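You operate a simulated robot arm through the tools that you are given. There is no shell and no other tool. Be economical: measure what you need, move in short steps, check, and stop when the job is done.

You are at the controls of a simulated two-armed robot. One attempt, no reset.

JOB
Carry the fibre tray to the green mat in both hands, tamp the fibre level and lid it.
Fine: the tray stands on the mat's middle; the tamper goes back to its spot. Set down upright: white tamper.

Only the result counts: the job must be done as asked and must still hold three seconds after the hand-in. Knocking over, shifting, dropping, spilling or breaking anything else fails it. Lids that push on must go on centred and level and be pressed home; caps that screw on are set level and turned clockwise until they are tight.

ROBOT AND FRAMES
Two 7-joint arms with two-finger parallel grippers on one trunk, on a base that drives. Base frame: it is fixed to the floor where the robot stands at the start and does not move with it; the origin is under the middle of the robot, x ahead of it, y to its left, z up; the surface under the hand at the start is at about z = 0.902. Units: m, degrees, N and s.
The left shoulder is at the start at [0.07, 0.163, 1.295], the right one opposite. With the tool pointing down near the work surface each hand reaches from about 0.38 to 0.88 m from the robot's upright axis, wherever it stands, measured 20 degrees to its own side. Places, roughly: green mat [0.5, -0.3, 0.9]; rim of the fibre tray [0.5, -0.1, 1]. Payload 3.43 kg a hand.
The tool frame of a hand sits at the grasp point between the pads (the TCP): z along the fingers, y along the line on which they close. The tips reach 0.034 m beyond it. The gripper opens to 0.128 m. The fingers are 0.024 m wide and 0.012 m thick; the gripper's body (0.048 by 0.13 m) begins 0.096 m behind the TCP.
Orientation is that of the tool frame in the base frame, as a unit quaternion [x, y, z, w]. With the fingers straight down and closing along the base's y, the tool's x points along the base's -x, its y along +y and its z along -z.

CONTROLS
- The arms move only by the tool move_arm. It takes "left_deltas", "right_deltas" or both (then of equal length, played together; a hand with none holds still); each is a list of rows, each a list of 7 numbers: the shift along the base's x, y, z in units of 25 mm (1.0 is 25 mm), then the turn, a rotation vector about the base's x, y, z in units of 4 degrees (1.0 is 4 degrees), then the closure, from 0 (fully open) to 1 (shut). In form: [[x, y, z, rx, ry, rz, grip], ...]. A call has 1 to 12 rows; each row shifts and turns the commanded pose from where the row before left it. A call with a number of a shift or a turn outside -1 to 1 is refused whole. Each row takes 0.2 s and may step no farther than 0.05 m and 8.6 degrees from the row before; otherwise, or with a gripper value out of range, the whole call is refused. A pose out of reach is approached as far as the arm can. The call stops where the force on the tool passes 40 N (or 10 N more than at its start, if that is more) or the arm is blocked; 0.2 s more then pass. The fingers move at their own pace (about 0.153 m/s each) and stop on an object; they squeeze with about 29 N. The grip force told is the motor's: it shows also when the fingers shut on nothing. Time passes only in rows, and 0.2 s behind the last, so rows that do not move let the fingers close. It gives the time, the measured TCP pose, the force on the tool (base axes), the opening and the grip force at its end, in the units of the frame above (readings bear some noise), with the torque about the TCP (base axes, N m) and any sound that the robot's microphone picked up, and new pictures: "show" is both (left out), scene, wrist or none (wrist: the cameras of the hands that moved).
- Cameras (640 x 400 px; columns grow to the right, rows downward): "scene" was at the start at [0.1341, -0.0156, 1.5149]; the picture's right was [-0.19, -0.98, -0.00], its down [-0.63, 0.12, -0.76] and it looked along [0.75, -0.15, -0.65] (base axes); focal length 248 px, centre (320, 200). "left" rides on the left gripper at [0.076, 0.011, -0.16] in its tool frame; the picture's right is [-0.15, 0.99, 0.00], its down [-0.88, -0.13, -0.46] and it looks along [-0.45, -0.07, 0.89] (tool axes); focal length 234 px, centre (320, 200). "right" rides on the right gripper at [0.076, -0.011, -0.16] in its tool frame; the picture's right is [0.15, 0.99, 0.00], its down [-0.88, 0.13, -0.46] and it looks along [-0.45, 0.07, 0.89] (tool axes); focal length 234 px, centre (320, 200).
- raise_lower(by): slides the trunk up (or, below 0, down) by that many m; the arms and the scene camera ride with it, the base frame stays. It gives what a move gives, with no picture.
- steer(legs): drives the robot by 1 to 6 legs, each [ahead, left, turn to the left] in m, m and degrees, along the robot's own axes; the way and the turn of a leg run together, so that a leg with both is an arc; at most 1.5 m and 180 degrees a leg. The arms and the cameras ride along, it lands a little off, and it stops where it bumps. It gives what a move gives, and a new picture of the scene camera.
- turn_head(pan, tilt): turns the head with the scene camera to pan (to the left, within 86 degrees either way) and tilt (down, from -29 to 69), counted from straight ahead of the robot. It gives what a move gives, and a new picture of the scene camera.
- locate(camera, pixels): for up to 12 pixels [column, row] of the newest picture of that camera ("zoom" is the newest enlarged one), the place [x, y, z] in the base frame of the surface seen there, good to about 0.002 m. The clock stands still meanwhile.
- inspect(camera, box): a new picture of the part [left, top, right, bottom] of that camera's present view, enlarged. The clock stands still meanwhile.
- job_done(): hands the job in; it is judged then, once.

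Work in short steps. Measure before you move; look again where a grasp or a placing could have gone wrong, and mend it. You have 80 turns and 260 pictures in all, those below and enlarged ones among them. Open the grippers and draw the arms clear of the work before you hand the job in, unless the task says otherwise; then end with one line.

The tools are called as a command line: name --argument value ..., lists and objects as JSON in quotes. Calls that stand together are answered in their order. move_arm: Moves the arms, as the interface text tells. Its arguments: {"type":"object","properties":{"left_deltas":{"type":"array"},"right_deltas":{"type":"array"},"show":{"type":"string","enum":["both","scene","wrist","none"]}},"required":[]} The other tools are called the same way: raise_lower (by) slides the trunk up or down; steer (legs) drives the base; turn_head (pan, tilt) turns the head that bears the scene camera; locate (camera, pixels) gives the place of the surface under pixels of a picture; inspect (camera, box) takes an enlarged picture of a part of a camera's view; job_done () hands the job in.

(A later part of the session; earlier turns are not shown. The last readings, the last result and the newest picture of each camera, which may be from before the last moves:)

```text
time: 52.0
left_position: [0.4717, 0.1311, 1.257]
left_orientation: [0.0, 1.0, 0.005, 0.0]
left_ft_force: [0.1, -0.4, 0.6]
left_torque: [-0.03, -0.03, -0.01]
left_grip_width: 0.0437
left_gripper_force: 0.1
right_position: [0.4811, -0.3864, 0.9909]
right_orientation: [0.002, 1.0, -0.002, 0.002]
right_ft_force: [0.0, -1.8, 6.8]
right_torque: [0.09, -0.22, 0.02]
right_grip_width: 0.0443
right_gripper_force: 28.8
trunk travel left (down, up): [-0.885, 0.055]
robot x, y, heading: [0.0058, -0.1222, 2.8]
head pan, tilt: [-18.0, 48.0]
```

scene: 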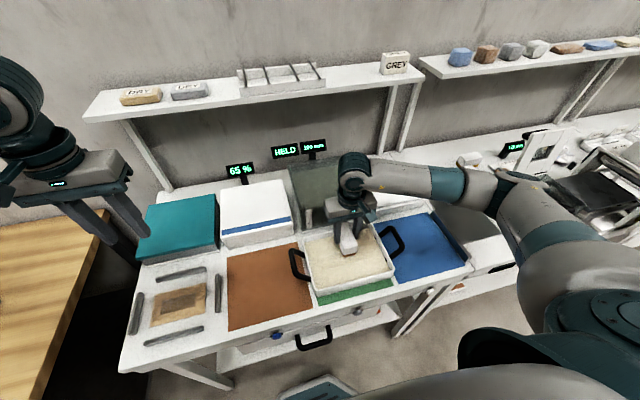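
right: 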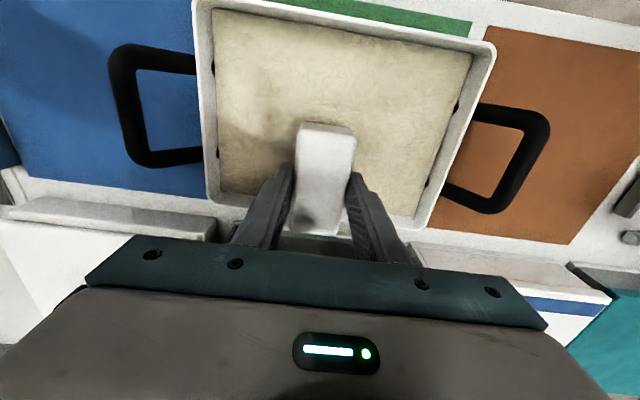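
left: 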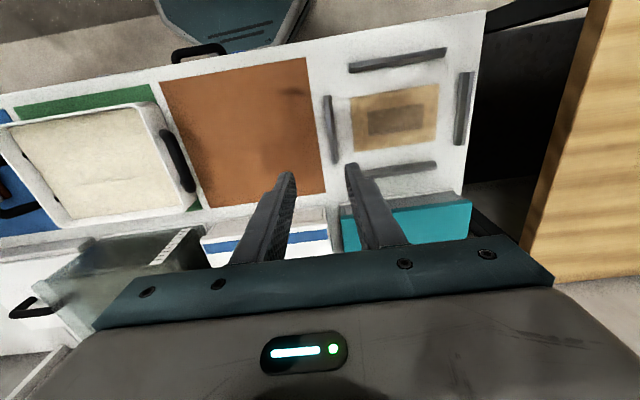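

Only about 9 N here at 0.9909. I'll press about 2 mm more and read the force.

move_arm --right_deltas '[[0, 0, -0.05, 0, 0, 0, 1], [0, 0, -0.04, 0, 0, 0, 1], [0, 0, 0, 0, 0, 0, 1]]' --show "none"

move_arm --right_deltas '[[0, 0, 0.45, 0, 0, 0, 1], [0, 0, 0.45, 0, 0, 0, 1], [0, 0.7, 0, 0, 0, 0, 1], [0, 0.7, 0, 0, 0, 0, 1], [0, 0, -0.35, 0, 0, 0, 1], [0, 0, -0.3, 0, 0, 0, 1], [0, 0, -0.2, 0, 0, 0, 1], [0, 0, 0, 0, 0, 0, 1]]' --show "none"

inspect --camera "scene" --box '[285, 205, 415, 310]'

locate --camera "zoom" --pixels '[[400, 180], [400, 200], [410, 160], [430, 200], [380, 220], [350, 230], [300, 180], [250, 190], [260, 170], [200, 190], [420, 180], [330, 245]]'

```text
time: 52.8
left_position: [0.4707, 0.13, 1.2576]
left_orientation: [0.0, 1.0, 0.006, 0.0]
left_ft_force: [-0.4, -0.2, -0.2]
left_torque: [-0.02, 0.04, 0.01]
left_grip_width: 0.0435
left_gripper_force: 0.0
right_position: [0.4819, -0.3848, 0.9909]
right_orientation: [0.003, 1.0, -0.003, 0.004]
right_ft_force: [3.6, -4.2, 36.4]
right_torque: [0.1, 0.66, 0.08]
right_grip_width: 0.0447
right_gripper_force: 28.9
trunk travel left (down, up): [-0.885, 0.055]
robot x, y, heading: [0.0048, -0.1212, 2.7]
head pan, tilt: [-18.0, 48.0]
```

```text
time: 54.6
left_position: [0.4713, 0.1302, 1.2582]
left_orientation: [0.001, 1.0, 0.005, 0.001]
left_ft_force: [0.6, 0.1, 0.1]
left_torque: [0.03, 0.02, 0.0]
left_grip_width: 0.0435
left_gripper_force: 0.0
right_position: [0.4817, -0.3506, 0.991]
right_orientation: [0.003, 1.0, -0.001, 0.004]
right_ft_force: [-0.1, -3.4, 16.4]
right_torque: [0.13, -0.29, -0.1]
right_grip_width: 0.0444
right_gripper_force: 29.0
trunk travel left (down, up): [-0.885, 0.055]
robot x, y, heading: [0.0064, -0.1251, 2.8]
head pan, tilt: [-18.0, 48.0]
```

```text
3.81 times, centred on (350, 258) of scene
```

zoom: 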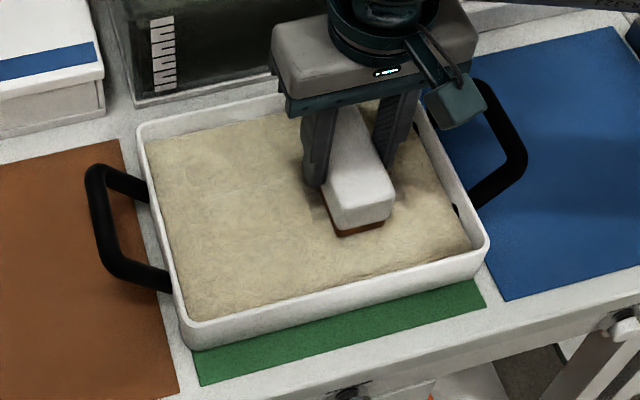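

```text
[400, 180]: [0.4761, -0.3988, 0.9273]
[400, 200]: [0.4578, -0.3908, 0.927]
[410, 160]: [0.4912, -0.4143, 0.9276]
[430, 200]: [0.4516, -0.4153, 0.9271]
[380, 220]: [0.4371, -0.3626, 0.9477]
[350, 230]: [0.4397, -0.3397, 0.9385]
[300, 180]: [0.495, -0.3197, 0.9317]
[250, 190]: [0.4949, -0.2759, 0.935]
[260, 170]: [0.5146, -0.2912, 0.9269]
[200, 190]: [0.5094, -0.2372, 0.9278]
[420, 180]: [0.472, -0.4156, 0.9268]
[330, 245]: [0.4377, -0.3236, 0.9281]
```

Tamping works: the pressed areas are now at 0.927. I'll press a bit more here and then continue at y≈−0.315 and −0.28.

move_arm --right_deltas '[[0, 0, -0.04, 0, 0, 0, 1], [0, 0, 0, 0, 0, 0, 1], [0, 0, 0.45, 0, 0, 0, 1], [0, 0, 0.44, 0, 0, 0, 1], [0, 0.7, 0, 0, 0, 0, 1], [0, 0.7, 0, 0, 0, 0, 1], [0, 0, -0.35, 0, 0, 0, 1], [0, 0, -0.35, 0, 0, 0, 1], [0, 0, -0.18, 0, 0, 0, 1], [0, 0, 0, 0, 0, 0, 1]]' --show "none"

move_arm --right_deltas '[[0, 0, 0, 0, 0, 0, 1], [0, 0, 0.45, 0, 0, 0, 1], [0, 0, 0.43, 0, 0, 0, 1], [0, 0.7, 0, 0, 0, 0, 1], [0, 0.7, 0, 0, 0, 0, 1], [0, 0, -0.35, 0, 0, 0, 1], [0, 0, -0.35, 0, 0, 0, 1], [0, 0, -0.18, 0, 0, 0, 1], [0, 0, 0, 0, 0, 0, 1]]' --show "none"

```text
time: 56.8
left_position: [0.4715, 0.1297, 1.2579]
left_orientation: [0.0, 1.0, 0.006, 0.0]
left_ft_force: [0.1, -0.2, 0.5]
left_torque: [0.02, 0.01, -0.03]
left_grip_width: 0.0434
left_gripper_force: 0.1
right_position: [0.4797, -0.3172, 0.9915]
right_orientation: [0.002, 1.0, -0.001, 0.005]
right_ft_force: [1.1, -4.5, 25.7]
right_torque: [0.09, 0.18, -0.02]
right_grip_width: 0.0448
right_gripper_force: 28.8
trunk travel left (down, up): [-0.885, 0.055]
robot x, y, heading: [0.0089, -0.1223, 2.7]
head pan, tilt: [-18.0, 48.0]
```

```text
time: 58.8
left_position: [0.4718, 0.1297, 1.2573]
left_orientation: [0.0, 1.0, 0.005, 0.001]
left_ft_force: [-0.8, -0.5, 0.2]
left_torque: [0.01, -0.02, -0.02]
left_grip_width: 0.0435
left_gripper_force: 0.0
right_position: [0.4809, -0.2797, 0.9907]
right_orientation: [0.003, 1.0, -0.001, 0.004]
right_ft_force: [-1.1, -5.2, 25.3]
right_torque: [0.04, 0.04, -0.03]
right_grip_width: 0.0445
right_gripper_force: 29.3
trunk travel left (down, up): [-0.885, 0.055]
robot x, y, heading: [0.0039, -0.1264, 2.7]
head pan, tilt: [-18.0, 48.0]
```

Both spots were pressed at about 27 N. I'll continue to y≈−0.245, then lift and measure the fibre.

move_arm --right_deltas '[[0, 0, 0.45, 0, 0, 0, 1], [0, 0, 0.43, 0, 0, 0, 1], [0, 0.7, 0, 0, 0, 0, 1], [0, 0.7, 0, 0, 0, 0, 1], [0, 0, -0.35, 0, 0, 0, 1], [0, 0, -0.35, 0, 0, 0, 1], [0, 0, -0.18, 0, 0, 0, 1], [0, 0, 0, 0, 0, 0, 1]]' --show "none"

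move_arm --right_deltas '[[0, 0, 0.5, 0, 0, 0, 1], [0, 0, 0.7, 0, 0, 0, 1], [0, 0, 0.9, 0, 0, 0, 1], [0, 0, 0.9, 0, 0, 0, 1], [0, 0, 0.9, 0, 0, 0, 1], [0, 0, 0, 0, 0, 0, 1]]' --show "both"

inspect --camera "scene" --box '[285, 205, 415, 310]'

locate --camera "zoom" --pixels '[[400, 180], [350, 195], [330, 180], [290, 190], [270, 215], [230, 200], [220, 220], [190, 215], [200, 250], [300, 230], [450, 220], [230, 280]]'

inspect --camera "right" --box '[0, 0, 640, 400]'

```text
time: 60.6
left_position: [0.4705, 0.1287, 1.259]
left_orientation: [0.0, 1.0, 0.005, 0.0]
left_ft_force: [0.7, -0.2, 0.5]
left_torque: [-0.02, 0.02, -0.01]
left_grip_width: 0.0436
left_gripper_force: 0.0
right_position: [0.4795, -0.2468, 0.9905]
right_orientation: [0.002, 1.0, -0.002, 0.004]
right_ft_force: [0.4, -7.7, 37.4]
right_torque: [-0.12, 0.71, 0.11]
right_grip_width: 0.0443
right_gripper_force: 29.0
trunk travel left (down, up): [-0.885, 0.055]
robot x, y, heading: [0.0049, -0.1221, 2.9]
head pan, tilt: [-18.0, 48.0]
```

```text
time: 62.0
left_position: [0.474, 0.1303, 1.2573]
left_orientation: [0.0, 1.0, 0.005, -0.001]
left_ft_force: [-0.1, -0.3, -0.3]
left_torque: [0.0, -0.01, 0.01]
left_grip_width: 0.0434
left_gripper_force: 0.0
right_position: [0.4818, -0.2464, 1.0858]
right_orientation: [0.002, 1.0, -0.003, 0.001]
right_ft_force: [-0.3, -0.3, -2.6]
right_torque: [0.0, 0.03, 0.02]
right_grip_width: 0.0443
right_gripper_force: 28.9
trunk travel left (down, up): [-0.885, 0.055]
robot x, y, heading: [0.0083, -0.1221, 2.6]
head pan, tilt: [-18.0, 48.0]
```

scene: 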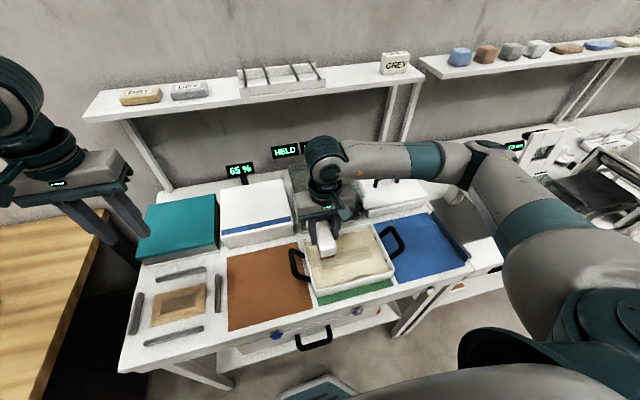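
right: 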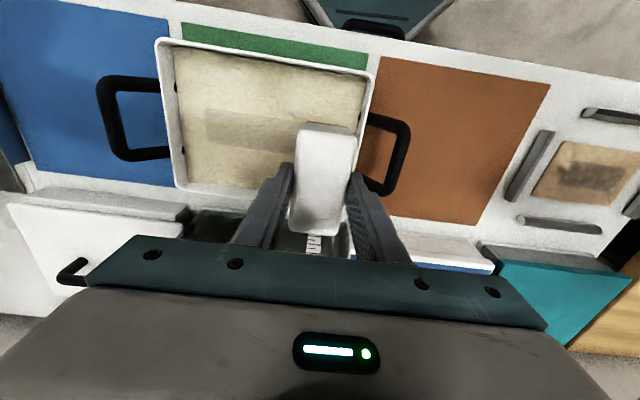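

```text
3.81 times, centred on (350, 258) of scene
```

zoom: 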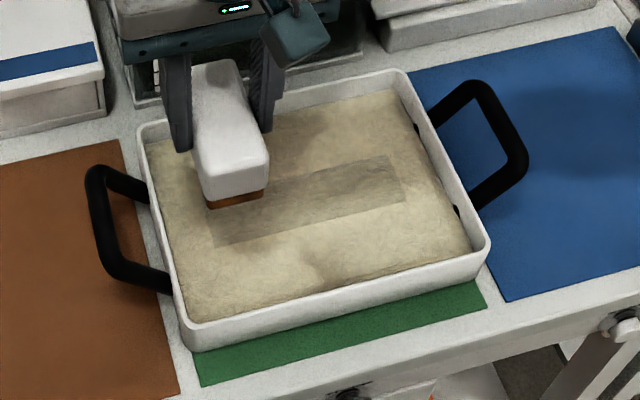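

```text
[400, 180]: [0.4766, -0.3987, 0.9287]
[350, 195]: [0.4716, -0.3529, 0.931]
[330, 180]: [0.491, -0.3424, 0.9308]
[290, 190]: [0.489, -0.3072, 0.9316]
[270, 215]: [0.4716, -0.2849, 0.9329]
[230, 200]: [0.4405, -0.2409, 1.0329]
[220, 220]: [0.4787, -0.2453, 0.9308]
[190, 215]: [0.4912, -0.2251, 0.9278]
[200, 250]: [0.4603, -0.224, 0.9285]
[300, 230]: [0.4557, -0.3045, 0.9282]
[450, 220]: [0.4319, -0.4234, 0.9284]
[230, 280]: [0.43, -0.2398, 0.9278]
```

```text
1.00 times, centred on (320, 200) of right (not enlarged: the box is as wide or as high as the picture)
```

zoom: 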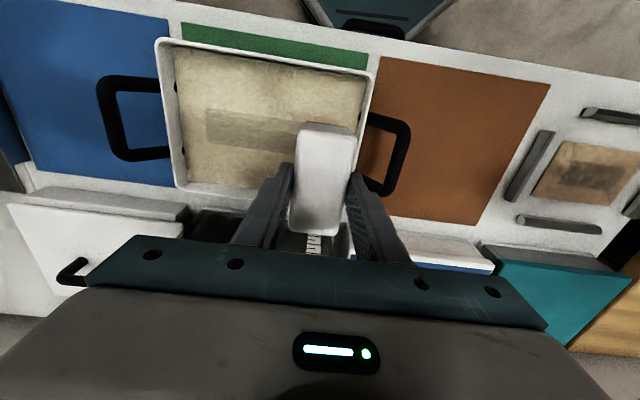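

The raised band now shows as a pressed rectangle, at about 0.931 against 0.928 around it. I'll sample more points on and around it, since locate has up to 2 mm of noise.

inspect --camera "scene" --box '[310, 235, 385, 285]'

locate --camera "scene" --pixels '[[372, 249], [365, 251], [358, 252], [350, 253], [343, 255], [336, 262], [368, 257], [360, 259], [352, 260], [344, 263], [334, 266], [372, 255]]'

locate --camera "scene" --pixels '[[380, 245], [375, 240], [365, 243], [355, 245], [345, 247], [330, 275], [340, 272], [350, 268], [360, 266], [370, 264], [380, 260], [326, 265]]'

```text
8.00 times, centred on (348, 260) of scene
```

zoom: 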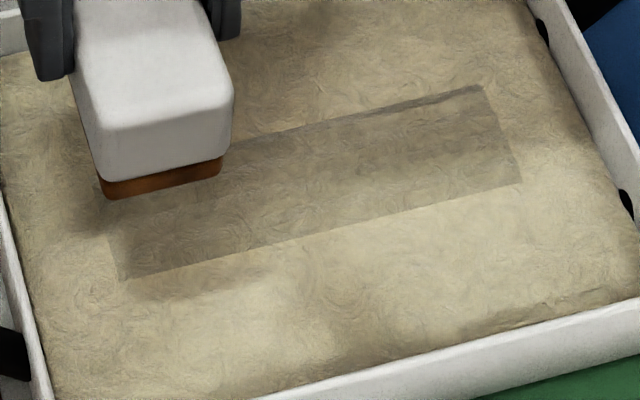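

```text
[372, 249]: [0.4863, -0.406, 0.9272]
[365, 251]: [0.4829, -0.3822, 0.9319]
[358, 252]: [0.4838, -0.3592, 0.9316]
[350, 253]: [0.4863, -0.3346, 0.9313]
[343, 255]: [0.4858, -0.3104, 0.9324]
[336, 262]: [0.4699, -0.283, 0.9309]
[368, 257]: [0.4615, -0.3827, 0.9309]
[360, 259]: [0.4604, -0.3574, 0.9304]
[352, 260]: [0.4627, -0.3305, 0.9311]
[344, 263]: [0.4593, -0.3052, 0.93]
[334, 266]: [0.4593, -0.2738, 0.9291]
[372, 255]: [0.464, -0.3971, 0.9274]
```

```text
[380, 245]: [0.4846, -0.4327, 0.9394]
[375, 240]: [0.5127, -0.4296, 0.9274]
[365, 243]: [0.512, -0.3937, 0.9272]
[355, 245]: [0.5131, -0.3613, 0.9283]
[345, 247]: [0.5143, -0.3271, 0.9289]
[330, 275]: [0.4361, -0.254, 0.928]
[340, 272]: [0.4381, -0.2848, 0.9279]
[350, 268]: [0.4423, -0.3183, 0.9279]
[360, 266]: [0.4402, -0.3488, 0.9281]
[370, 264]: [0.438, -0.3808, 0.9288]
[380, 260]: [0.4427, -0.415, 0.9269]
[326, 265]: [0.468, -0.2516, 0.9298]
```

The band is uniformly about 3 mm proud. I'll press its middle once more, firmly, to see whether it goes lower.

move_arm --right_deltas '[[0, -0.86, 0, 0, 0, 0, 1], [0, -1, 0, 0, 0, 0, 1], [0, -1, 0, 0, 0, 0, 1], [0, 0, -0.9, 0, 0, 0, 1], [0, 0, -0.9, 0, 0, 0, 1], [0, 0, -0.9, 0, 0, 0, 1], [0, 0, -0.6, 0, 0, 0, 1], [0, 0, -0.35, 0, 0, 0, 1], [0, 0, -0.2, 0, 0, 0, 1], [0, 0, -0.06, 0, 0, 0, 1], [0, 0, 0, 0, 0, 0, 1], [0, 0, 0, 0, 0, 0, 1]]' --show "none"

move_arm --right_deltas '[[0, 0, 0.5, 0, 0, 0, 1], [0, 0, 0.7, 0, 0, 0, 1], [0, 0.8, 0.9, 0, 0, 0, 1], [0, 1, 0.9, 0, 0, 0, 1], [0, 1, 0.9, 0, 0, 0, 1], [0, 0, 0, 0, 0, 0, 1]]' --show "none"

inspect --camera "scene" --box '[310, 235, 385, 285]'

locate --camera "scene" --pixels '[[372, 249], [365, 251], [358, 252], [350, 253], [343, 255], [336, 262], [368, 257], [360, 259], [352, 260], [344, 263], [334, 266], [372, 255]]'

```text
time: 64.6
left_position: [0.4701, 0.1305, 1.2574]
left_orientation: [0.0, 1.0, 0.006, 0.0]
left_ft_force: [-0.5, 0.6, 0.5]
left_torque: [0.0, -0.02, 0.02]
left_grip_width: 0.0434
left_gripper_force: 0.0
right_position: [0.4811, -0.3176, 0.9908]
right_orientation: [0.003, 1.0, -0.002, 0.005]
right_ft_force: [1.8, -7.4, 29.6]
right_torque: [0.09, -0.13, -0.02]
right_grip_width: 0.0445
right_gripper_force: 28.5
trunk travel left (down, up): [-0.885, 0.055]
robot x, y, heading: [0.007, -0.1212, 2.7]
head pan, tilt: [-18.0, 48.0]
```

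```text
time: 66.0
left_position: [0.4728, 0.1303, 1.2578]
left_orientation: [0.0, 1.0, 0.006, -0.001]
left_ft_force: [0.0, -0.2, 0.5]
left_torque: [0.0, 0.02, -0.05]
left_grip_width: 0.0433
left_gripper_force: 0.1
right_position: [0.4818, -0.2477, 1.0851]
right_orientation: [0.003, 1.0, -0.002, 0.002]
right_ft_force: [0.0, -0.6, -2.2]
right_torque: [0.02, 0.01, 0.03]
right_grip_width: 0.0444
right_gripper_force: 28.5
trunk travel left (down, up): [-0.885, 0.055]
robot x, y, heading: [0.0099, -0.1233, 2.5]
head pan, tilt: [-18.0, 48.0]
```

```text
8.00 times, centred on (348, 260) of scene
```

zoom: 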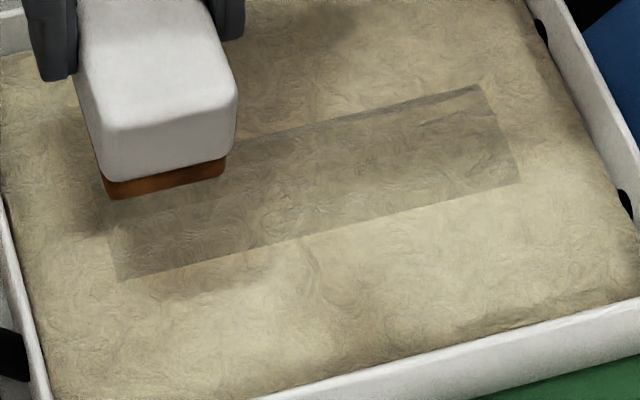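

```text
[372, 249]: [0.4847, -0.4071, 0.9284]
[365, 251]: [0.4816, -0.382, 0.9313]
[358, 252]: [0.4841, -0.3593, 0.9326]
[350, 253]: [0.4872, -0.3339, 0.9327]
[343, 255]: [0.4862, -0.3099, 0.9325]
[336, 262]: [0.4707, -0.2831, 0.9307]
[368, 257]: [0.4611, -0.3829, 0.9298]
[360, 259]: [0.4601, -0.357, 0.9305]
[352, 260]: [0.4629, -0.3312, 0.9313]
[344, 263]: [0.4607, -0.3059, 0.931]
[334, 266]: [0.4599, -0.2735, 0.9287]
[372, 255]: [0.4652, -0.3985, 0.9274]
```

No further change, so the patch has reached its tamped state. Before returning the tamper I'll check the elbow's place and height relative to the lever (grip at (0.335,−0.79,1.17)).

locate --camera "scene" --pixels '[[480, 150], [475, 175], [470, 190], [510, 165], [500, 200], [500, 235], [440, 160], [560, 240]]'

inspect --camera "scene" --box '[400, 120, 560, 260]'

```text
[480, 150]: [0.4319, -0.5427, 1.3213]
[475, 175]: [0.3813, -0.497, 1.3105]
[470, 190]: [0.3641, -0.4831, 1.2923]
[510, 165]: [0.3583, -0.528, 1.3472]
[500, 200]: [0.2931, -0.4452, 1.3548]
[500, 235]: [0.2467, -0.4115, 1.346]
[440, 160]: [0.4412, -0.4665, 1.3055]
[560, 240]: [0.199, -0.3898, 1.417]
```

```text
2.86 times, centred on (480, 190) of scene
```

zoom: 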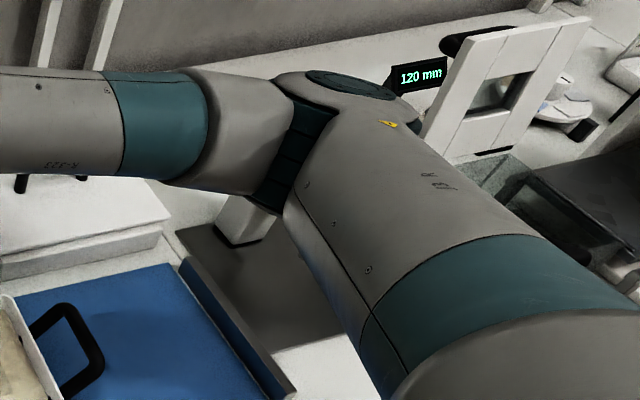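

The elbow is now at about (0.40,−0.55,1.3). With the base at y −0.12 it should swing back, away from the lever, as the hand moves right. I'll move half the way and check.

move_arm --right_deltas '[[0, -0.5, 0.2, 0, 0, 0, 1], [0, -0.8, 0.2, 0, 0, 0, 1], [-0.1, -0.8, 0, 0, 0, 0, 1], [-0.1, -0.8, 0, 0, 0, 0, 1], [-0.1, -0.8, 0, 0, 0, 0, 1], [-0.1, -0.8, 0, 0, 0, 0, 1], [-0.1, -0.8, 0, 0, 0, 0, 1], [-0.1, -0.7, 0, 0, 0, 0, 1]]' --show "scene"

```text
time: 67.8
left_position: [0.4729, 0.1302, 1.2577]
left_orientation: [0.0, 1.0, 0.005, 0.0]
left_ft_force: [-0.2, -1.0, 0.3]
left_torque: [0.03, 0.0, 0.0]
left_grip_width: 0.0435
left_gripper_force: 0.2
right_position: [0.4654, -0.3973, 1.096]
right_orientation: [0.003, 1.0, -0.001, 0.001]
right_ft_force: [0.1, -0.2, -2.9]
right_torque: [-0.02, -0.02, 0.0]
right_grip_width: 0.0443
right_gripper_force: 29.4
trunk travel left (down, up): [-0.885, 0.055]
robot x, y, heading: [0.0041, -0.126, 2.8]
head pan, tilt: [-18.0, 48.0]
```

scene: 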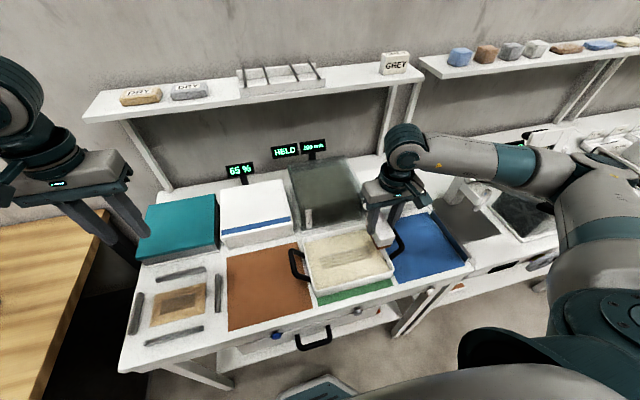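

The base stayed put. I'll check the elbow's position before going on.

locate --camera "scene" --pixels '[[560, 150], [575, 185], [560, 200], [600, 165], [545, 190], [545, 170]]'

move_arm --right_deltas '[[0, -0.5, 0, 0, 0, 0, 1], [0, -0.7, 0, 0, 0, 0, 1], [0, -0.7, 0, 0, 0, 0, 1], [0, -0.6, 0, 0, 0, 0, 1], [0, 0, 0, 0, 0, 0, 1]]' --show "scene"

```text
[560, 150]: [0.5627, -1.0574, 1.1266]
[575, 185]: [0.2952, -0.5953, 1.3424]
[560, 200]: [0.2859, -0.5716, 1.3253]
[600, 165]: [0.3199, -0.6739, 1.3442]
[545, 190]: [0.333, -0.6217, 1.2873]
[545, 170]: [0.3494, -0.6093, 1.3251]
```

```text
time: 69.0
left_position: [0.4737, 0.1297, 1.257]
left_orientation: [0.0, 1.0, 0.005, -0.001]
left_ft_force: [0.2, -0.6, -0.3]
left_torque: [-0.01, -0.01, 0.01]
left_grip_width: 0.0434
left_gripper_force: 0.0
right_position: [0.4674, -0.4607, 1.0949]
right_orientation: [0.001, 1.0, -0.001, 0.002]
right_ft_force: [-0.6, -0.4, -1.9]
right_torque: [0.0, 0.01, 0.03]
right_grip_width: 0.0446
right_gripper_force: 28.6
trunk travel left (down, up): [-0.885, 0.055]
robot x, y, heading: [0.007, -0.1249, 2.9]
head pan, tilt: [-18.0, 48.0]
```

scene: 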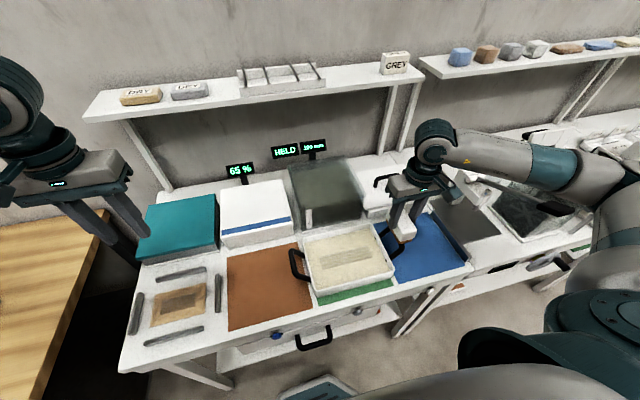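

The lever grip shows at (555,208) and the elbow near (620,190). I'll measure both before the last stretch.

locate --camera "scene" --pixels '[[600, 190], [595, 205], [610, 160], [625, 165], [635, 190], [600, 230], [555, 208], [570, 212]]'

```text
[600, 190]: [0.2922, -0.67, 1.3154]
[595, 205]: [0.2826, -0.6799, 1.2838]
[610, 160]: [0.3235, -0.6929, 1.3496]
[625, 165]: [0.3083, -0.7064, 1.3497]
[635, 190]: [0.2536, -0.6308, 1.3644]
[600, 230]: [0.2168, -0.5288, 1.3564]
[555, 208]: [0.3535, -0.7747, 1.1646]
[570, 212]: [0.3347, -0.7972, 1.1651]
```

The elbow is at about (0.29,−0.69), z≥1.28, near the lever. To widen the margin before lowering I'll drive 0.1 m left, then reach right with the arm.

steer --legs '[[0, 0.1, 0]]'

move_arm --right_deltas '[[0, -0.5, 0, 0, 0, 0, 1], [0, -0.8, 0, 0, 0, 0, 1], [0, -0.8, 0, 0, 0, 0, 1], [0, -0.8, 0, 0, 0, 0, 1], [0, -0.8, 0, 0, 0, 0, 1], [0, -0.8, 0, 0, 0, 0, 1], [0, -0.8, 0, 0, 0, 0, 1], [0, -0.8, 0, 0, 0, 0, 1], [0, -0.8, 0, 0, 0, 0, 1], [0, -0.6, 0, 0, 0, 0, 1], [0, 0, 0, 0, 0, 0, 1]]' --show "scene"

```text
time: 70.1
left_position: [0.4692, 0.2267, 1.2578]
left_orientation: [0.0, 1.0, 0.006, -0.001]
left_ft_force: [-0.4, -0.4, 0.2]
left_torque: [0.03, 0.03, 0.01]
left_grip_width: 0.0436
left_gripper_force: 0.0
right_position: [0.4634, -0.3636, 1.0955]
right_orientation: [0.003, 1.0, 0.0, 0.002]
right_ft_force: [0.3, -0.3, -0.8]
right_torque: [0.03, -0.04, 0.01]
right_grip_width: 0.0444
right_gripper_force: 28.9
trunk travel left (down, up): [-0.885, 0.055]
robot x, y, heading: [0.0046, -0.0218, 2.9]
head pan, tilt: [-18.0, 48.0]
```

scene: 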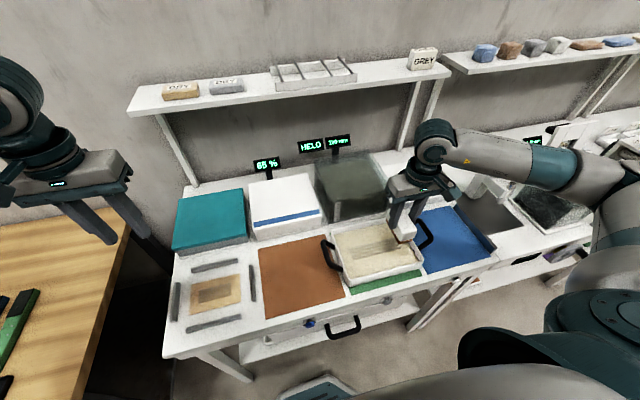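

```text
time: 72.5
left_position: [0.468, 0.2295, 1.2571]
left_orientation: [0.0, 1.0, 0.004, 0.0]
left_ft_force: [-0.2, 0.5, -0.8]
left_torque: [-0.01, 0.02, -0.01]
left_grip_width: 0.0435
left_gripper_force: 0.1
right_position: [0.4623, -0.548, 1.095]
right_orientation: [0.002, 1.0, -0.003, 0.002]
right_ft_force: [0.3, -0.1, -1.4]
right_torque: [-0.01, -0.01, -0.01]
right_grip_width: 0.0444
right_gripper_force: 28.7
trunk travel left (down, up): [-0.885, 0.055]
robot x, y, heading: [0.0011, -0.0207, 2.7]
head pan, tilt: [-18.0, 48.0]
```

scene: 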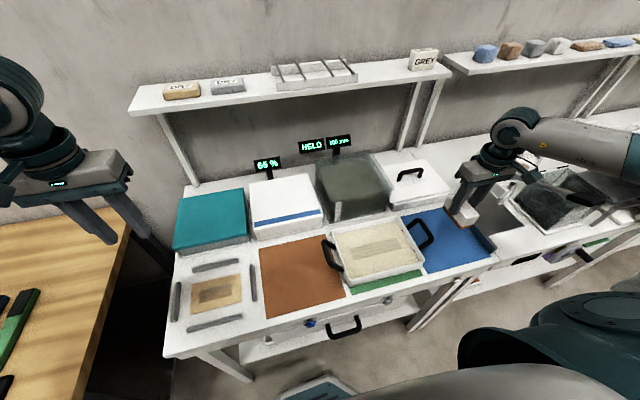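

The base held. I'll correct to (0.4656,−0.559) and lower to just above the mat.

move_arm --right_deltas '[[0.13, -0.45, 0, 0, 0, 0, 1], [0, 0, -0.6, 0, 0, 0, 1], [0, 0, -0.9, 0, 0, 0, 1], [0, 0, -0.9, 0, 0, 0, 1], [0, 0, -0.9, 0, 0, 0, 1], [0, 0, -0.8, 0, 0, 0, 1], [0, 0, -0.5, 0, 0, 0, 1], [0, 0, 0, 0, 0, 0, 1]]' --show "scene"

```text
time: 74.3
left_position: [0.4676, 0.2292, 1.2576]
left_orientation: [0.0, 1.0, 0.005, 0.0]
left_ft_force: [0.7, -0.1, 0.9]
left_torque: [0.0, 0.02, 0.0]
left_grip_width: 0.0436
left_gripper_force: 0.0
right_position: [0.4643, -0.5577, 0.9772]
right_orientation: [0.003, 1.0, -0.004, 0.001]
right_ft_force: [-0.7, -0.2, -1.5]
right_torque: [0.02, 0.03, 0.03]
right_grip_width: 0.0447
right_gripper_force: 29.0
trunk travel left (down, up): [-0.885, 0.055]
robot x, y, heading: [0.0023, -0.0242, 2.4]
head pan, tilt: [-18.0, 48.0]
```

scene: 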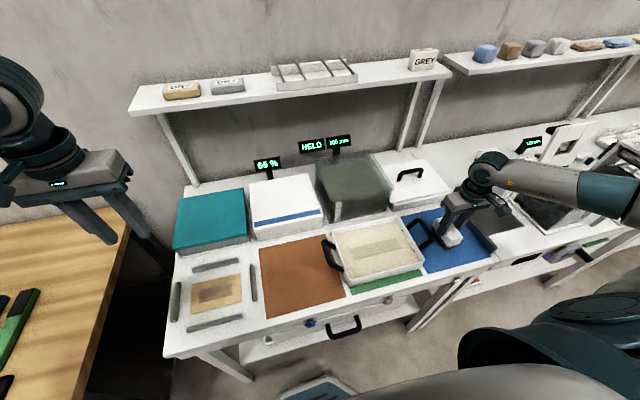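

It's about 11 mm above the mat at the right spot. I'll lower until contact.

move_arm --right_deltas '[[0.04, -0.05, -0.2, 0, 0, 0, 1], [0, 0, -0.15, 0, 0, 0, 1], [0, 0, -0.08, 0, 0, 0, 1], [0, 0, -0.05, 0, 0, 0, 1], [0, 0, 0, 0, 0, 0, 1]]' --show "none"

```text
time: 75.5
left_position: [0.4671, 0.2297, 1.2573]
left_orientation: [0.0, 1.0, 0.005, -0.002]
left_ft_force: [0.7, -0.7, 0.7]
left_torque: [0.02, 0.02, -0.02]
left_grip_width: 0.0434
left_gripper_force: 0.0
right_position: [0.4661, -0.5587, 0.9687]
right_orientation: [0.003, 1.0, -0.002, 0.002]
right_ft_force: [0.4, -0.2, -2.4]
right_torque: [-0.01, -0.01, -0.01]
right_grip_width: 0.0446
right_gripper_force: 28.9
trunk travel left (down, up): [-0.885, 0.055]
robot x, y, heading: [-0.0014, -0.02, 3.0]
head pan, tilt: [-18.0, 48.0]
```

No contact yet at 0.9687, and the grasp height was 0.9657. I'll lower 3–4 mm more, then open if the mat bears it.

move_arm --right_deltas '[[0, 0, -0.06, 0, 0, 0, 1], [0, 0, -0.06, 0, 0, 0, 1], [0, 0, -0.03, 0, 0, 0, 1], [0, 0, 0, 0, 0, 0, 1]]' --show "none"

```text
time: 76.5
left_position: [0.4671, 0.2291, 1.2565]
left_orientation: [-0.001, 1.0, 0.005, 0.0]
left_ft_force: [-0.4, -0.1, 0.3]
left_torque: [-0.02, 0.01, 0.0]
left_grip_width: 0.0435
left_gripper_force: 0.1
right_position: [0.4668, -0.559, 0.9659]
right_orientation: [0.002, 1.0, -0.003, 0.002]
right_ft_force: [-0.3, -1.1, 1.8]
right_torque: [0.02, -0.16, -0.03]
right_grip_width: 0.0448
right_gripper_force: 29.1
trunk travel left (down, up): [-0.885, 0.055]
robot x, y, heading: [-0.0011, -0.023, 2.7]
head pan, tilt: [-18.0, 48.0]
```

The tamper touches the mat (force changed to +1.8 N). I'll open slowly and rise straight up.

move_arm --right_deltas '[[0, 0, -0.02, 0, 0, 0, 1], [0, 0, 0, 0, 0, 0, 0.6], [0, 0, 0, 0, 0, 0, 0.45], [0, 0, 0, 0, 0, 0, 0.41], [0, 0, 0, 0, 0, 0, 0.41], [0, 0, 0.5, 0, 0, 0, 0.41], [0, 0, 0.8, 0, 0, 0, 0.41], [0, 0, 1, 0, 0, 0, 0.41], [0, 0, 1, 0, 0, 0, 0.41], [0, 0, 1, 0, 0, 0, 0.41], [0, 0, 1, 0, 0, 0, 0.41], [0, 0, 0.5, 0, 0, 0, 0.41]]' --show "both"

locate --camera "right" --pixels '[[320, 130]]'

```text
time: 79.1
left_position: [0.4679, 0.23, 1.2567]
left_orientation: [0.0, 1.0, 0.007, -0.001]
left_ft_force: [0.2, 0.0, -0.3]
left_torque: [0.02, 0.01, -0.02]
left_grip_width: 0.0436
left_gripper_force: 0.1
right_position: [0.4663, -0.5603, 1.1091]
right_orientation: [0.003, 1.0, -0.002, 0.001]
right_ft_force: [-0.3, 0.0, 0.3]
right_torque: [0.02, 0.01, 0.03]
right_grip_width: 0.0754
right_gripper_force: 0.1
trunk travel left (down, up): [-0.885, 0.055]
robot x, y, heading: [0.0021, -0.025, 3.0]
head pan, tilt: [-18.0, 48.0]
```

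scene: 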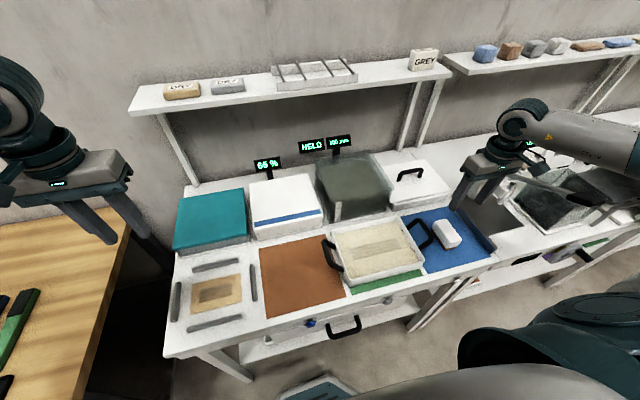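
right: 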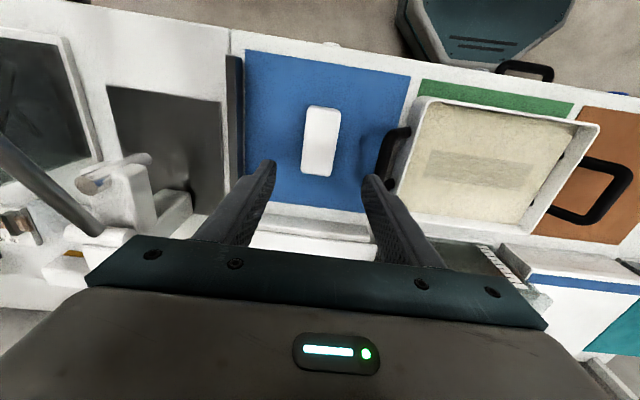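

```text
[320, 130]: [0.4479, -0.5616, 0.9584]
```

The tamper stands upright in its spot. Next is the lid: before driving closer I'll measure the base's front against the table, and look at the lid's handle.

locate --camera "right" --pixels '[[480, 55], [450, 60], [530, 30], [420, 20], [520, 75], [330, 43]]'

inspect --camera "scene" --box '[375, 145, 465, 215]'

locate --camera "zoom" --pixels '[[165, 215], [185, 195], [215, 185], [250, 178], [285, 172], [310, 175], [325, 195], [250, 172], [250, 184], [175, 200], [318, 183]]'

```text
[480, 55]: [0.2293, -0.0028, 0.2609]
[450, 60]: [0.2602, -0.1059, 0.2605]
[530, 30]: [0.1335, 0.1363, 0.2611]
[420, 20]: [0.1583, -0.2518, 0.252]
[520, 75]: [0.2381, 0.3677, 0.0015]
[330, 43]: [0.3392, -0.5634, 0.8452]
```

```text
5.71 times, centred on (420, 180) of scene
```

zoom: 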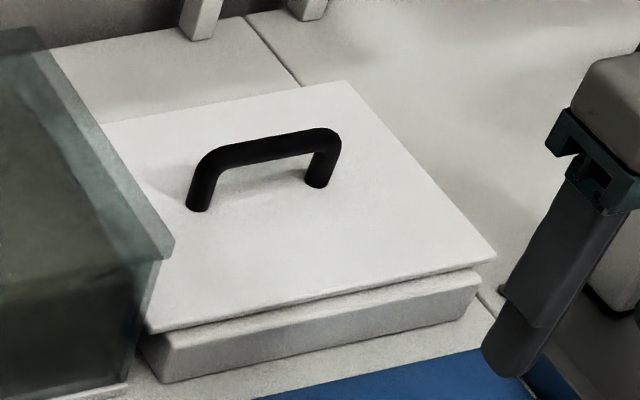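

```text
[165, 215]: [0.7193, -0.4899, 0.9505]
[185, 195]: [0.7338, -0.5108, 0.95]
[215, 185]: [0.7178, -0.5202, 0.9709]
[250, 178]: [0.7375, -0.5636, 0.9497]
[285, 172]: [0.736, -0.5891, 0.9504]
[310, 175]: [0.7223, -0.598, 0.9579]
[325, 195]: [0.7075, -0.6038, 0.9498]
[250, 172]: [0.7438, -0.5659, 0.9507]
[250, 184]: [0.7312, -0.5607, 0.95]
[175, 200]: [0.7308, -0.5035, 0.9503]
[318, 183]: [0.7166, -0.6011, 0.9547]
```

The base front (x≈0.26) leaves little room, so I'll only go about 50 mm forward. First I'll raise the hand, move it toward the lid and start turning it 90° so the fingers close along x.

move_arm --right_deltas '[[0.3, 0, 0.3, 0, 0, 1, 0.3], [0.4, 0, 0.3, 0, 0, 1, 0.3], [0.4, 0, 0.3, 0, 0, 1, 0.3], [0.4, 0, 0.3, 0, 0, 1, 0.3], [0.4, 0, 0.3, 0, 0, 1, 0.3], [0.4, 0, 0.3, 0, 0, 1, 0.3], [0.4, 0, 0, 0, 0, 1, 0.3], [0.4, 0, 0, 0, 0, 1, 0.3], [0.4, 0, 0, 0, 0, 1, 0.3], [0.4, 0, 0, 0, 0, 1, 0.3], [0, 0, 0, 0, 0, 1, 0.3], [0, 0, 0, 0, 0, 1, 0.3]]' --show "scene"

```text
time: 81.7
left_position: [0.4673, 0.2295, 1.2565]
left_orientation: [0.0, 1.0, 0.005, -0.002]
left_ft_force: [-0.2, 0.2, -0.6]
left_torque: [0.0, 0.03, 0.01]
left_grip_width: 0.0433
left_gripper_force: 0.0
right_position: [0.5013, -0.5164, 1.1519]
right_orientation: [-0.233, 0.972, -0.013, 0.005]
right_ft_force: [0.8, -0.3, -0.4]
right_torque: [-0.02, -0.02, 0.01]
right_grip_width: 0.0897
right_gripper_force: 0.1
right hand out of reach, approached as far as the arm can: row 5, 6, 7, 8, 9, 10, 11, 12
trunk travel left (down, up): [-0.885, 0.055]
robot x, y, heading: [0.0018, -0.0231, 2.8]
head pan, tilt: [-18.0, 48.0]
```

scene: 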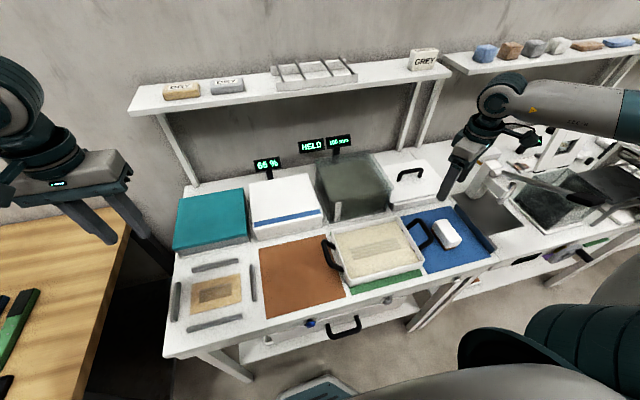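

Turning that way runs out of range. The handle's outer width of about 0.105 m fits inside the 0.128 m opening, so I can grip its two legs unrotated. I'll turn the hand back and drive closer.

move_arm --right_deltas '[[0, 0, 0, 0, 0, -1, 0], [0, 0, 0, 0, 0, -1, 0], [0, 0, 0, 0, 0, -1, 0], [0, 0, 0, 0, 0, -1, 0], [0, 0, 0, 0, 0, -1, 0], [0, 0, 0, 0, 0, -1, 0]]' --show "none"

```text
time: 83.1
left_position: [0.4688, 0.2303, 1.257]
left_orientation: [0.0, 1.0, 0.005, -0.001]
left_ft_force: [-0.3, -0.2, -0.6]
left_torque: [0.0, 0.03, 0.01]
left_grip_width: 0.0435
left_gripper_force: 0.0
right_position: [0.5005, -0.5171, 1.1535]
right_orientation: [-0.025, 1.0, -0.014, 0.003]
right_ft_force: [0.1, -0.4, 0.2]
right_torque: [0.04, 0.0, -0.03]
right_grip_width: 0.1281
right_gripper_force: 0.1
trunk travel left (down, up): [-0.885, 0.055]
robot x, y, heading: [0.0044, -0.0219, 2.8]
head pan, tilt: [-18.0, 48.0]
```

The hand is nearly back at zero yaw and fully open. I'll correct the small yaw and tilt, then drive 0.05 m ahead and 0.1 m right (the elbow is high above the lever here).

move_arm --right_deltas '[[0, 0.3, 0, 0.4, 0, -0.72, 0], [0, 0.5, 0, 0, 0, 0, 0], [0, 0.3, 0, 0, 0, 0, 0], [0, 0, 0, 0, 0, 0, 0]]' --show "none"

steer --legs '[[0.045, -0.1, -2.8]]'

```text
time: 84.1
left_position: [0.468, 0.2294, 1.2569]
left_orientation: [0.0, 1.0, 0.005, -0.002]
left_ft_force: [-0.6, -0.5, -0.9]
left_torque: [0.02, 0.04, 0.0]
left_grip_width: 0.0435
left_gripper_force: 0.0
right_position: [0.5019, -0.4897, 1.153]
right_orientation: [-0.001, 1.0, 0.0, 0.003]
right_ft_force: [-0.5, 0.5, 0.8]
right_torque: [-0.05, 0.01, -0.02]
right_grip_width: 0.1278
right_gripper_force: 0.0
trunk travel left (down, up): [-0.885, 0.055]
robot x, y, heading: [0.0042, -0.0229, 2.9]
head pan, tilt: [-18.0, 48.0]
```

```text
time: 85.3
left_position: [0.526, 0.113, 1.2558]
left_orientation: [0.024, 1.0, 0.004, 0.001]
left_ft_force: [-0.2, -0.3, 0.1]
left_torque: [0.0, -0.03, 0.02]
left_grip_width: 0.0436
left_gripper_force: 0.0
right_position: [0.525, -0.6085, 1.1554]
right_orientation: [0.023, 1.0, -0.001, 0.003]
right_ft_force: [0.5, 0.0, 0.5]
right_torque: [-0.06, 0.02, 0.0]
right_grip_width: 0.128
right_gripper_force: 0.1
trunk travel left (down, up): [-0.885, 0.055]
robot x, y, heading: [0.0506, -0.1191, -0.3]
head pan, tilt: [-18.0, 48.0]
```

scene: 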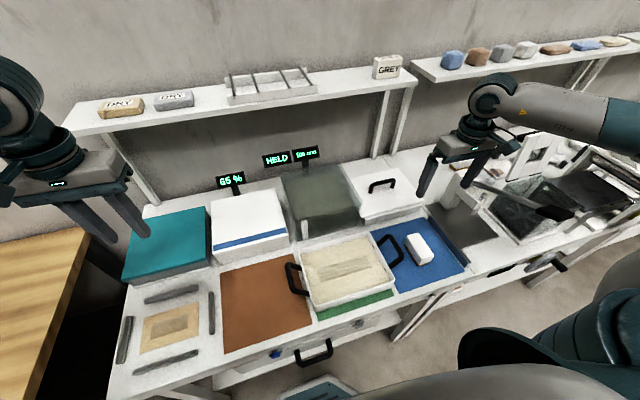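

I'll measure the shelf edge above the lid, since the wrist must not hit it, and re-measure the lid's handle.

locate --camera "scene" --pixels '[[410, 84], [390, 90], [370, 95], [380, 140], [372, 186], [381, 182], [391, 181], [394, 184], [368, 190], [383, 184]]'

inspect --camera "scene" --box '[345, 155, 435, 225]'

locate --camera "zoom" --pixels '[[160, 195], [165, 215], [185, 175], [240, 165], [300, 160], [320, 165], [328, 185], [335, 195], [110, 340], [505, 245], [330, 75], [320, 285]]'

```text
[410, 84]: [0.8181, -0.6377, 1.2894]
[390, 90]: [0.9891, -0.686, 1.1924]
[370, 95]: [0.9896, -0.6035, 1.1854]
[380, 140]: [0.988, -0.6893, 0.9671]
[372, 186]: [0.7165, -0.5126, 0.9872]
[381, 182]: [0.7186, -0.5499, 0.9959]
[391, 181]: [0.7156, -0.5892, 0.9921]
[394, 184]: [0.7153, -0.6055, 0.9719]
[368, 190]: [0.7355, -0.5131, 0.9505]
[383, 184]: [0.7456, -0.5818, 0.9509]
```

```text
5.71 times, centred on (390, 190) of scene
```

zoom: 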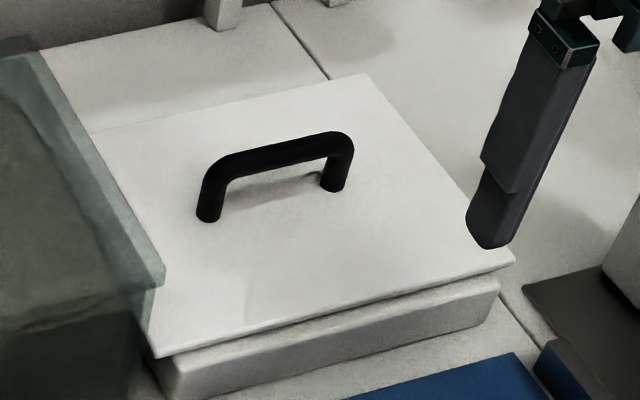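

```text
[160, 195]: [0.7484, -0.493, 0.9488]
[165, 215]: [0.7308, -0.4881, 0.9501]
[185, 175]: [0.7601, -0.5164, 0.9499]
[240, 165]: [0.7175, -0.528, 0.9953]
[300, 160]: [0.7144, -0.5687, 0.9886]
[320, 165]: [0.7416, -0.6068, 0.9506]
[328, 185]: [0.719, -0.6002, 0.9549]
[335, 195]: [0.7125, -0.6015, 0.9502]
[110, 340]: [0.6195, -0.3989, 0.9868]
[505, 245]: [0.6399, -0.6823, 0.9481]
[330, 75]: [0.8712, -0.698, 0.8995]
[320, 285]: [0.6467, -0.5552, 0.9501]
```

The handle is centred at about (0.718,−0.558), and the shelf's front edge is at x≈0.818, z 1.29. I'll move over the handle at z≈1.09, unyawed and fully open.

move_arm --right_deltas '[[0.4, 0.2, 0, 0, 0, 0.22, 0], [0.8, 0.2, -0.3, 0, 0, 0.22, 0], [0.8, 0.2, -0.3, 0, 0, 0.22, 0], [0.8, 0.2, -0.3, 0, 0, 0, 0], [0.8, 0.2, -0.3, 0, 0, 0, 0], [0.8, 0.2, -0.3, 0, 0, 0, 0], [0.8, 0.2, -0.3, 0, 0, 0, 0], [0.8, 0.2, -0.3, 0, 0, 0, 0], [0.8, 0.2, -0.3, 0, 0, 0, 0], [0.6, 0.18, -0.2, 0, 0, 0, 0], [0.34, 0, 0, 0, 0, 0, 0], [0, 0, 0, 0, 0, 0, 0]]' --show "both"

```text
time: 87.9
left_position: [0.5271, 0.1093, 1.2568]
left_orientation: [0.024, 1.0, 0.006, -0.001]
left_ft_force: [1.4, 0.7, -0.3]
left_torque: [-0.01, 0.03, -0.01]
left_grip_width: 0.0434
left_gripper_force: 0.2
right_position: [0.7198, -0.5599, 1.0886]
right_orientation: [0.0, 1.0, 0.0, 0.003]
right_ft_force: [0.0, 0.2, -0.5]
right_torque: [-0.01, 0.01, 0.02]
right_grip_width: 0.1281
right_gripper_force: 0.0
trunk travel left (down, up): [-0.885, 0.055]
robot x, y, heading: [0.05, -0.1223, 0.0]
head pan, tilt: [-18.0, 48.0]
```

scene: 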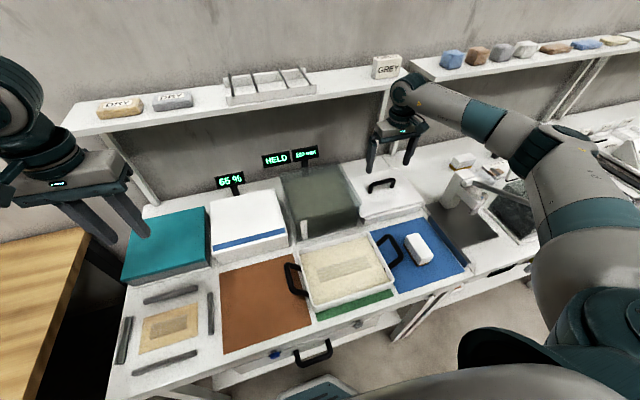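
right: 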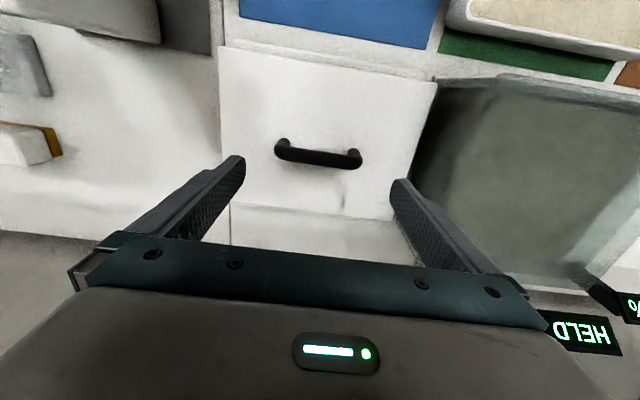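

The open fingers straddle the handle. I'll locate the handle's ends with the wrist camera: (276,152) and (361,158).

locate --camera "right" --pixels '[[277, 152], [283, 155], [318, 158], [352, 160], [360, 157], [318, 154], [318, 163], [222, 60], [434, 85], [228, 200], [392, 215]]'

inspect --camera "right" --box '[240, 110, 400, 210]'

```text
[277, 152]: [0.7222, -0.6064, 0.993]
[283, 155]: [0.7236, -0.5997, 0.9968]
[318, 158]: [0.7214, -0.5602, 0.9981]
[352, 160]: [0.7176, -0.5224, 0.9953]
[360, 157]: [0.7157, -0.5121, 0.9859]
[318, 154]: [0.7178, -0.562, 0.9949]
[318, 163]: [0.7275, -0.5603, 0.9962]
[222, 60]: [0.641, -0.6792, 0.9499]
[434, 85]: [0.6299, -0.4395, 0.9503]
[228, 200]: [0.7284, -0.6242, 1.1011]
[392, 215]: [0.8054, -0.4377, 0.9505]
```

```text
4.00 times, centred on (320, 160) of right
```

zoom: 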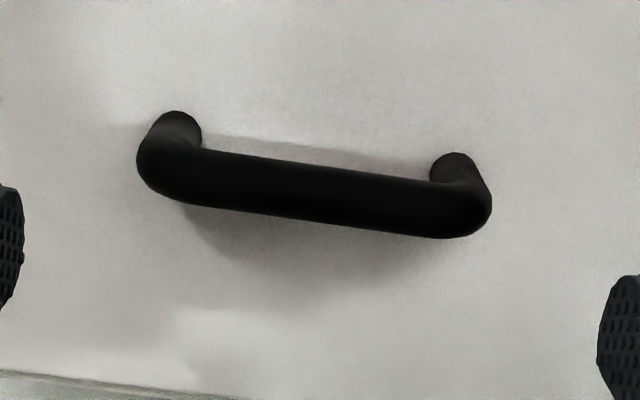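

The handle spans y −0.6075 to −0.5105 at x≈0.72, and the TCP is centred on it. I'll descend to z≈0.987 and close on its legs.

move_arm --right_deltas '[[0, 0.03, -0.5, 0, 0, 0, 0], [0, 0, -0.8, 0, 0, 0, 0], [0, 0, -0.9, 0, 0, 0, 0], [0, 0, -0.9, 0, 0, 0, 0], [0, 0, -0.6, 0, 0, 0, 0], [0, 0, -0.34, 0, 0, 0, 0], [0, 0, 0, 0, 0, 0, 0], [0, 0, 0, 0, 0, 0, 0]]' --show "both"

```text
time: 89.7
left_position: [0.5277, 0.1091, 1.2559]
left_orientation: [0.024, 1.0, 0.005, -0.001]
left_ft_force: [-0.2, 1.2, 0.5]
left_torque: [-0.05, -0.01, -0.01]
left_grip_width: 0.0436
left_gripper_force: 0.1
right_position: [0.7178, -0.5588, 0.9872]
right_orientation: [-0.001, 1.0, -0.001, 0.003]
right_ft_force: [0.5, 0.3, -0.4]
right_torque: [0.0, 0.0, 0.0]
right_grip_width: 0.1281
right_gripper_force: 0.0
trunk travel left (down, up): [-0.885, 0.055]
robot x, y, heading: [0.0503, -0.1199, 0.3]
head pan, tilt: [-18.0, 48.0]
```

scene: 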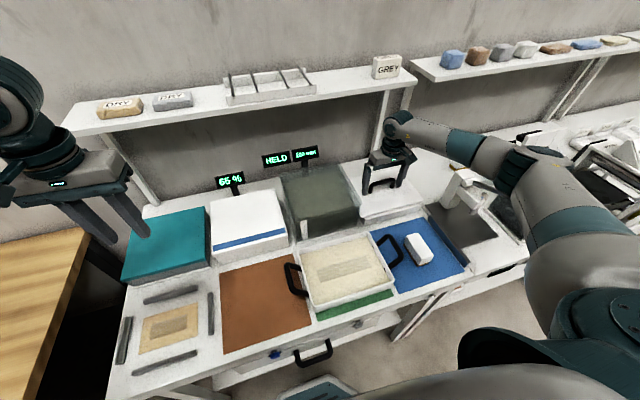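
right: 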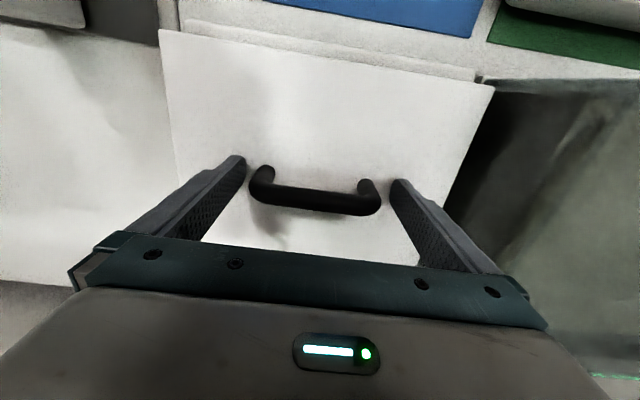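

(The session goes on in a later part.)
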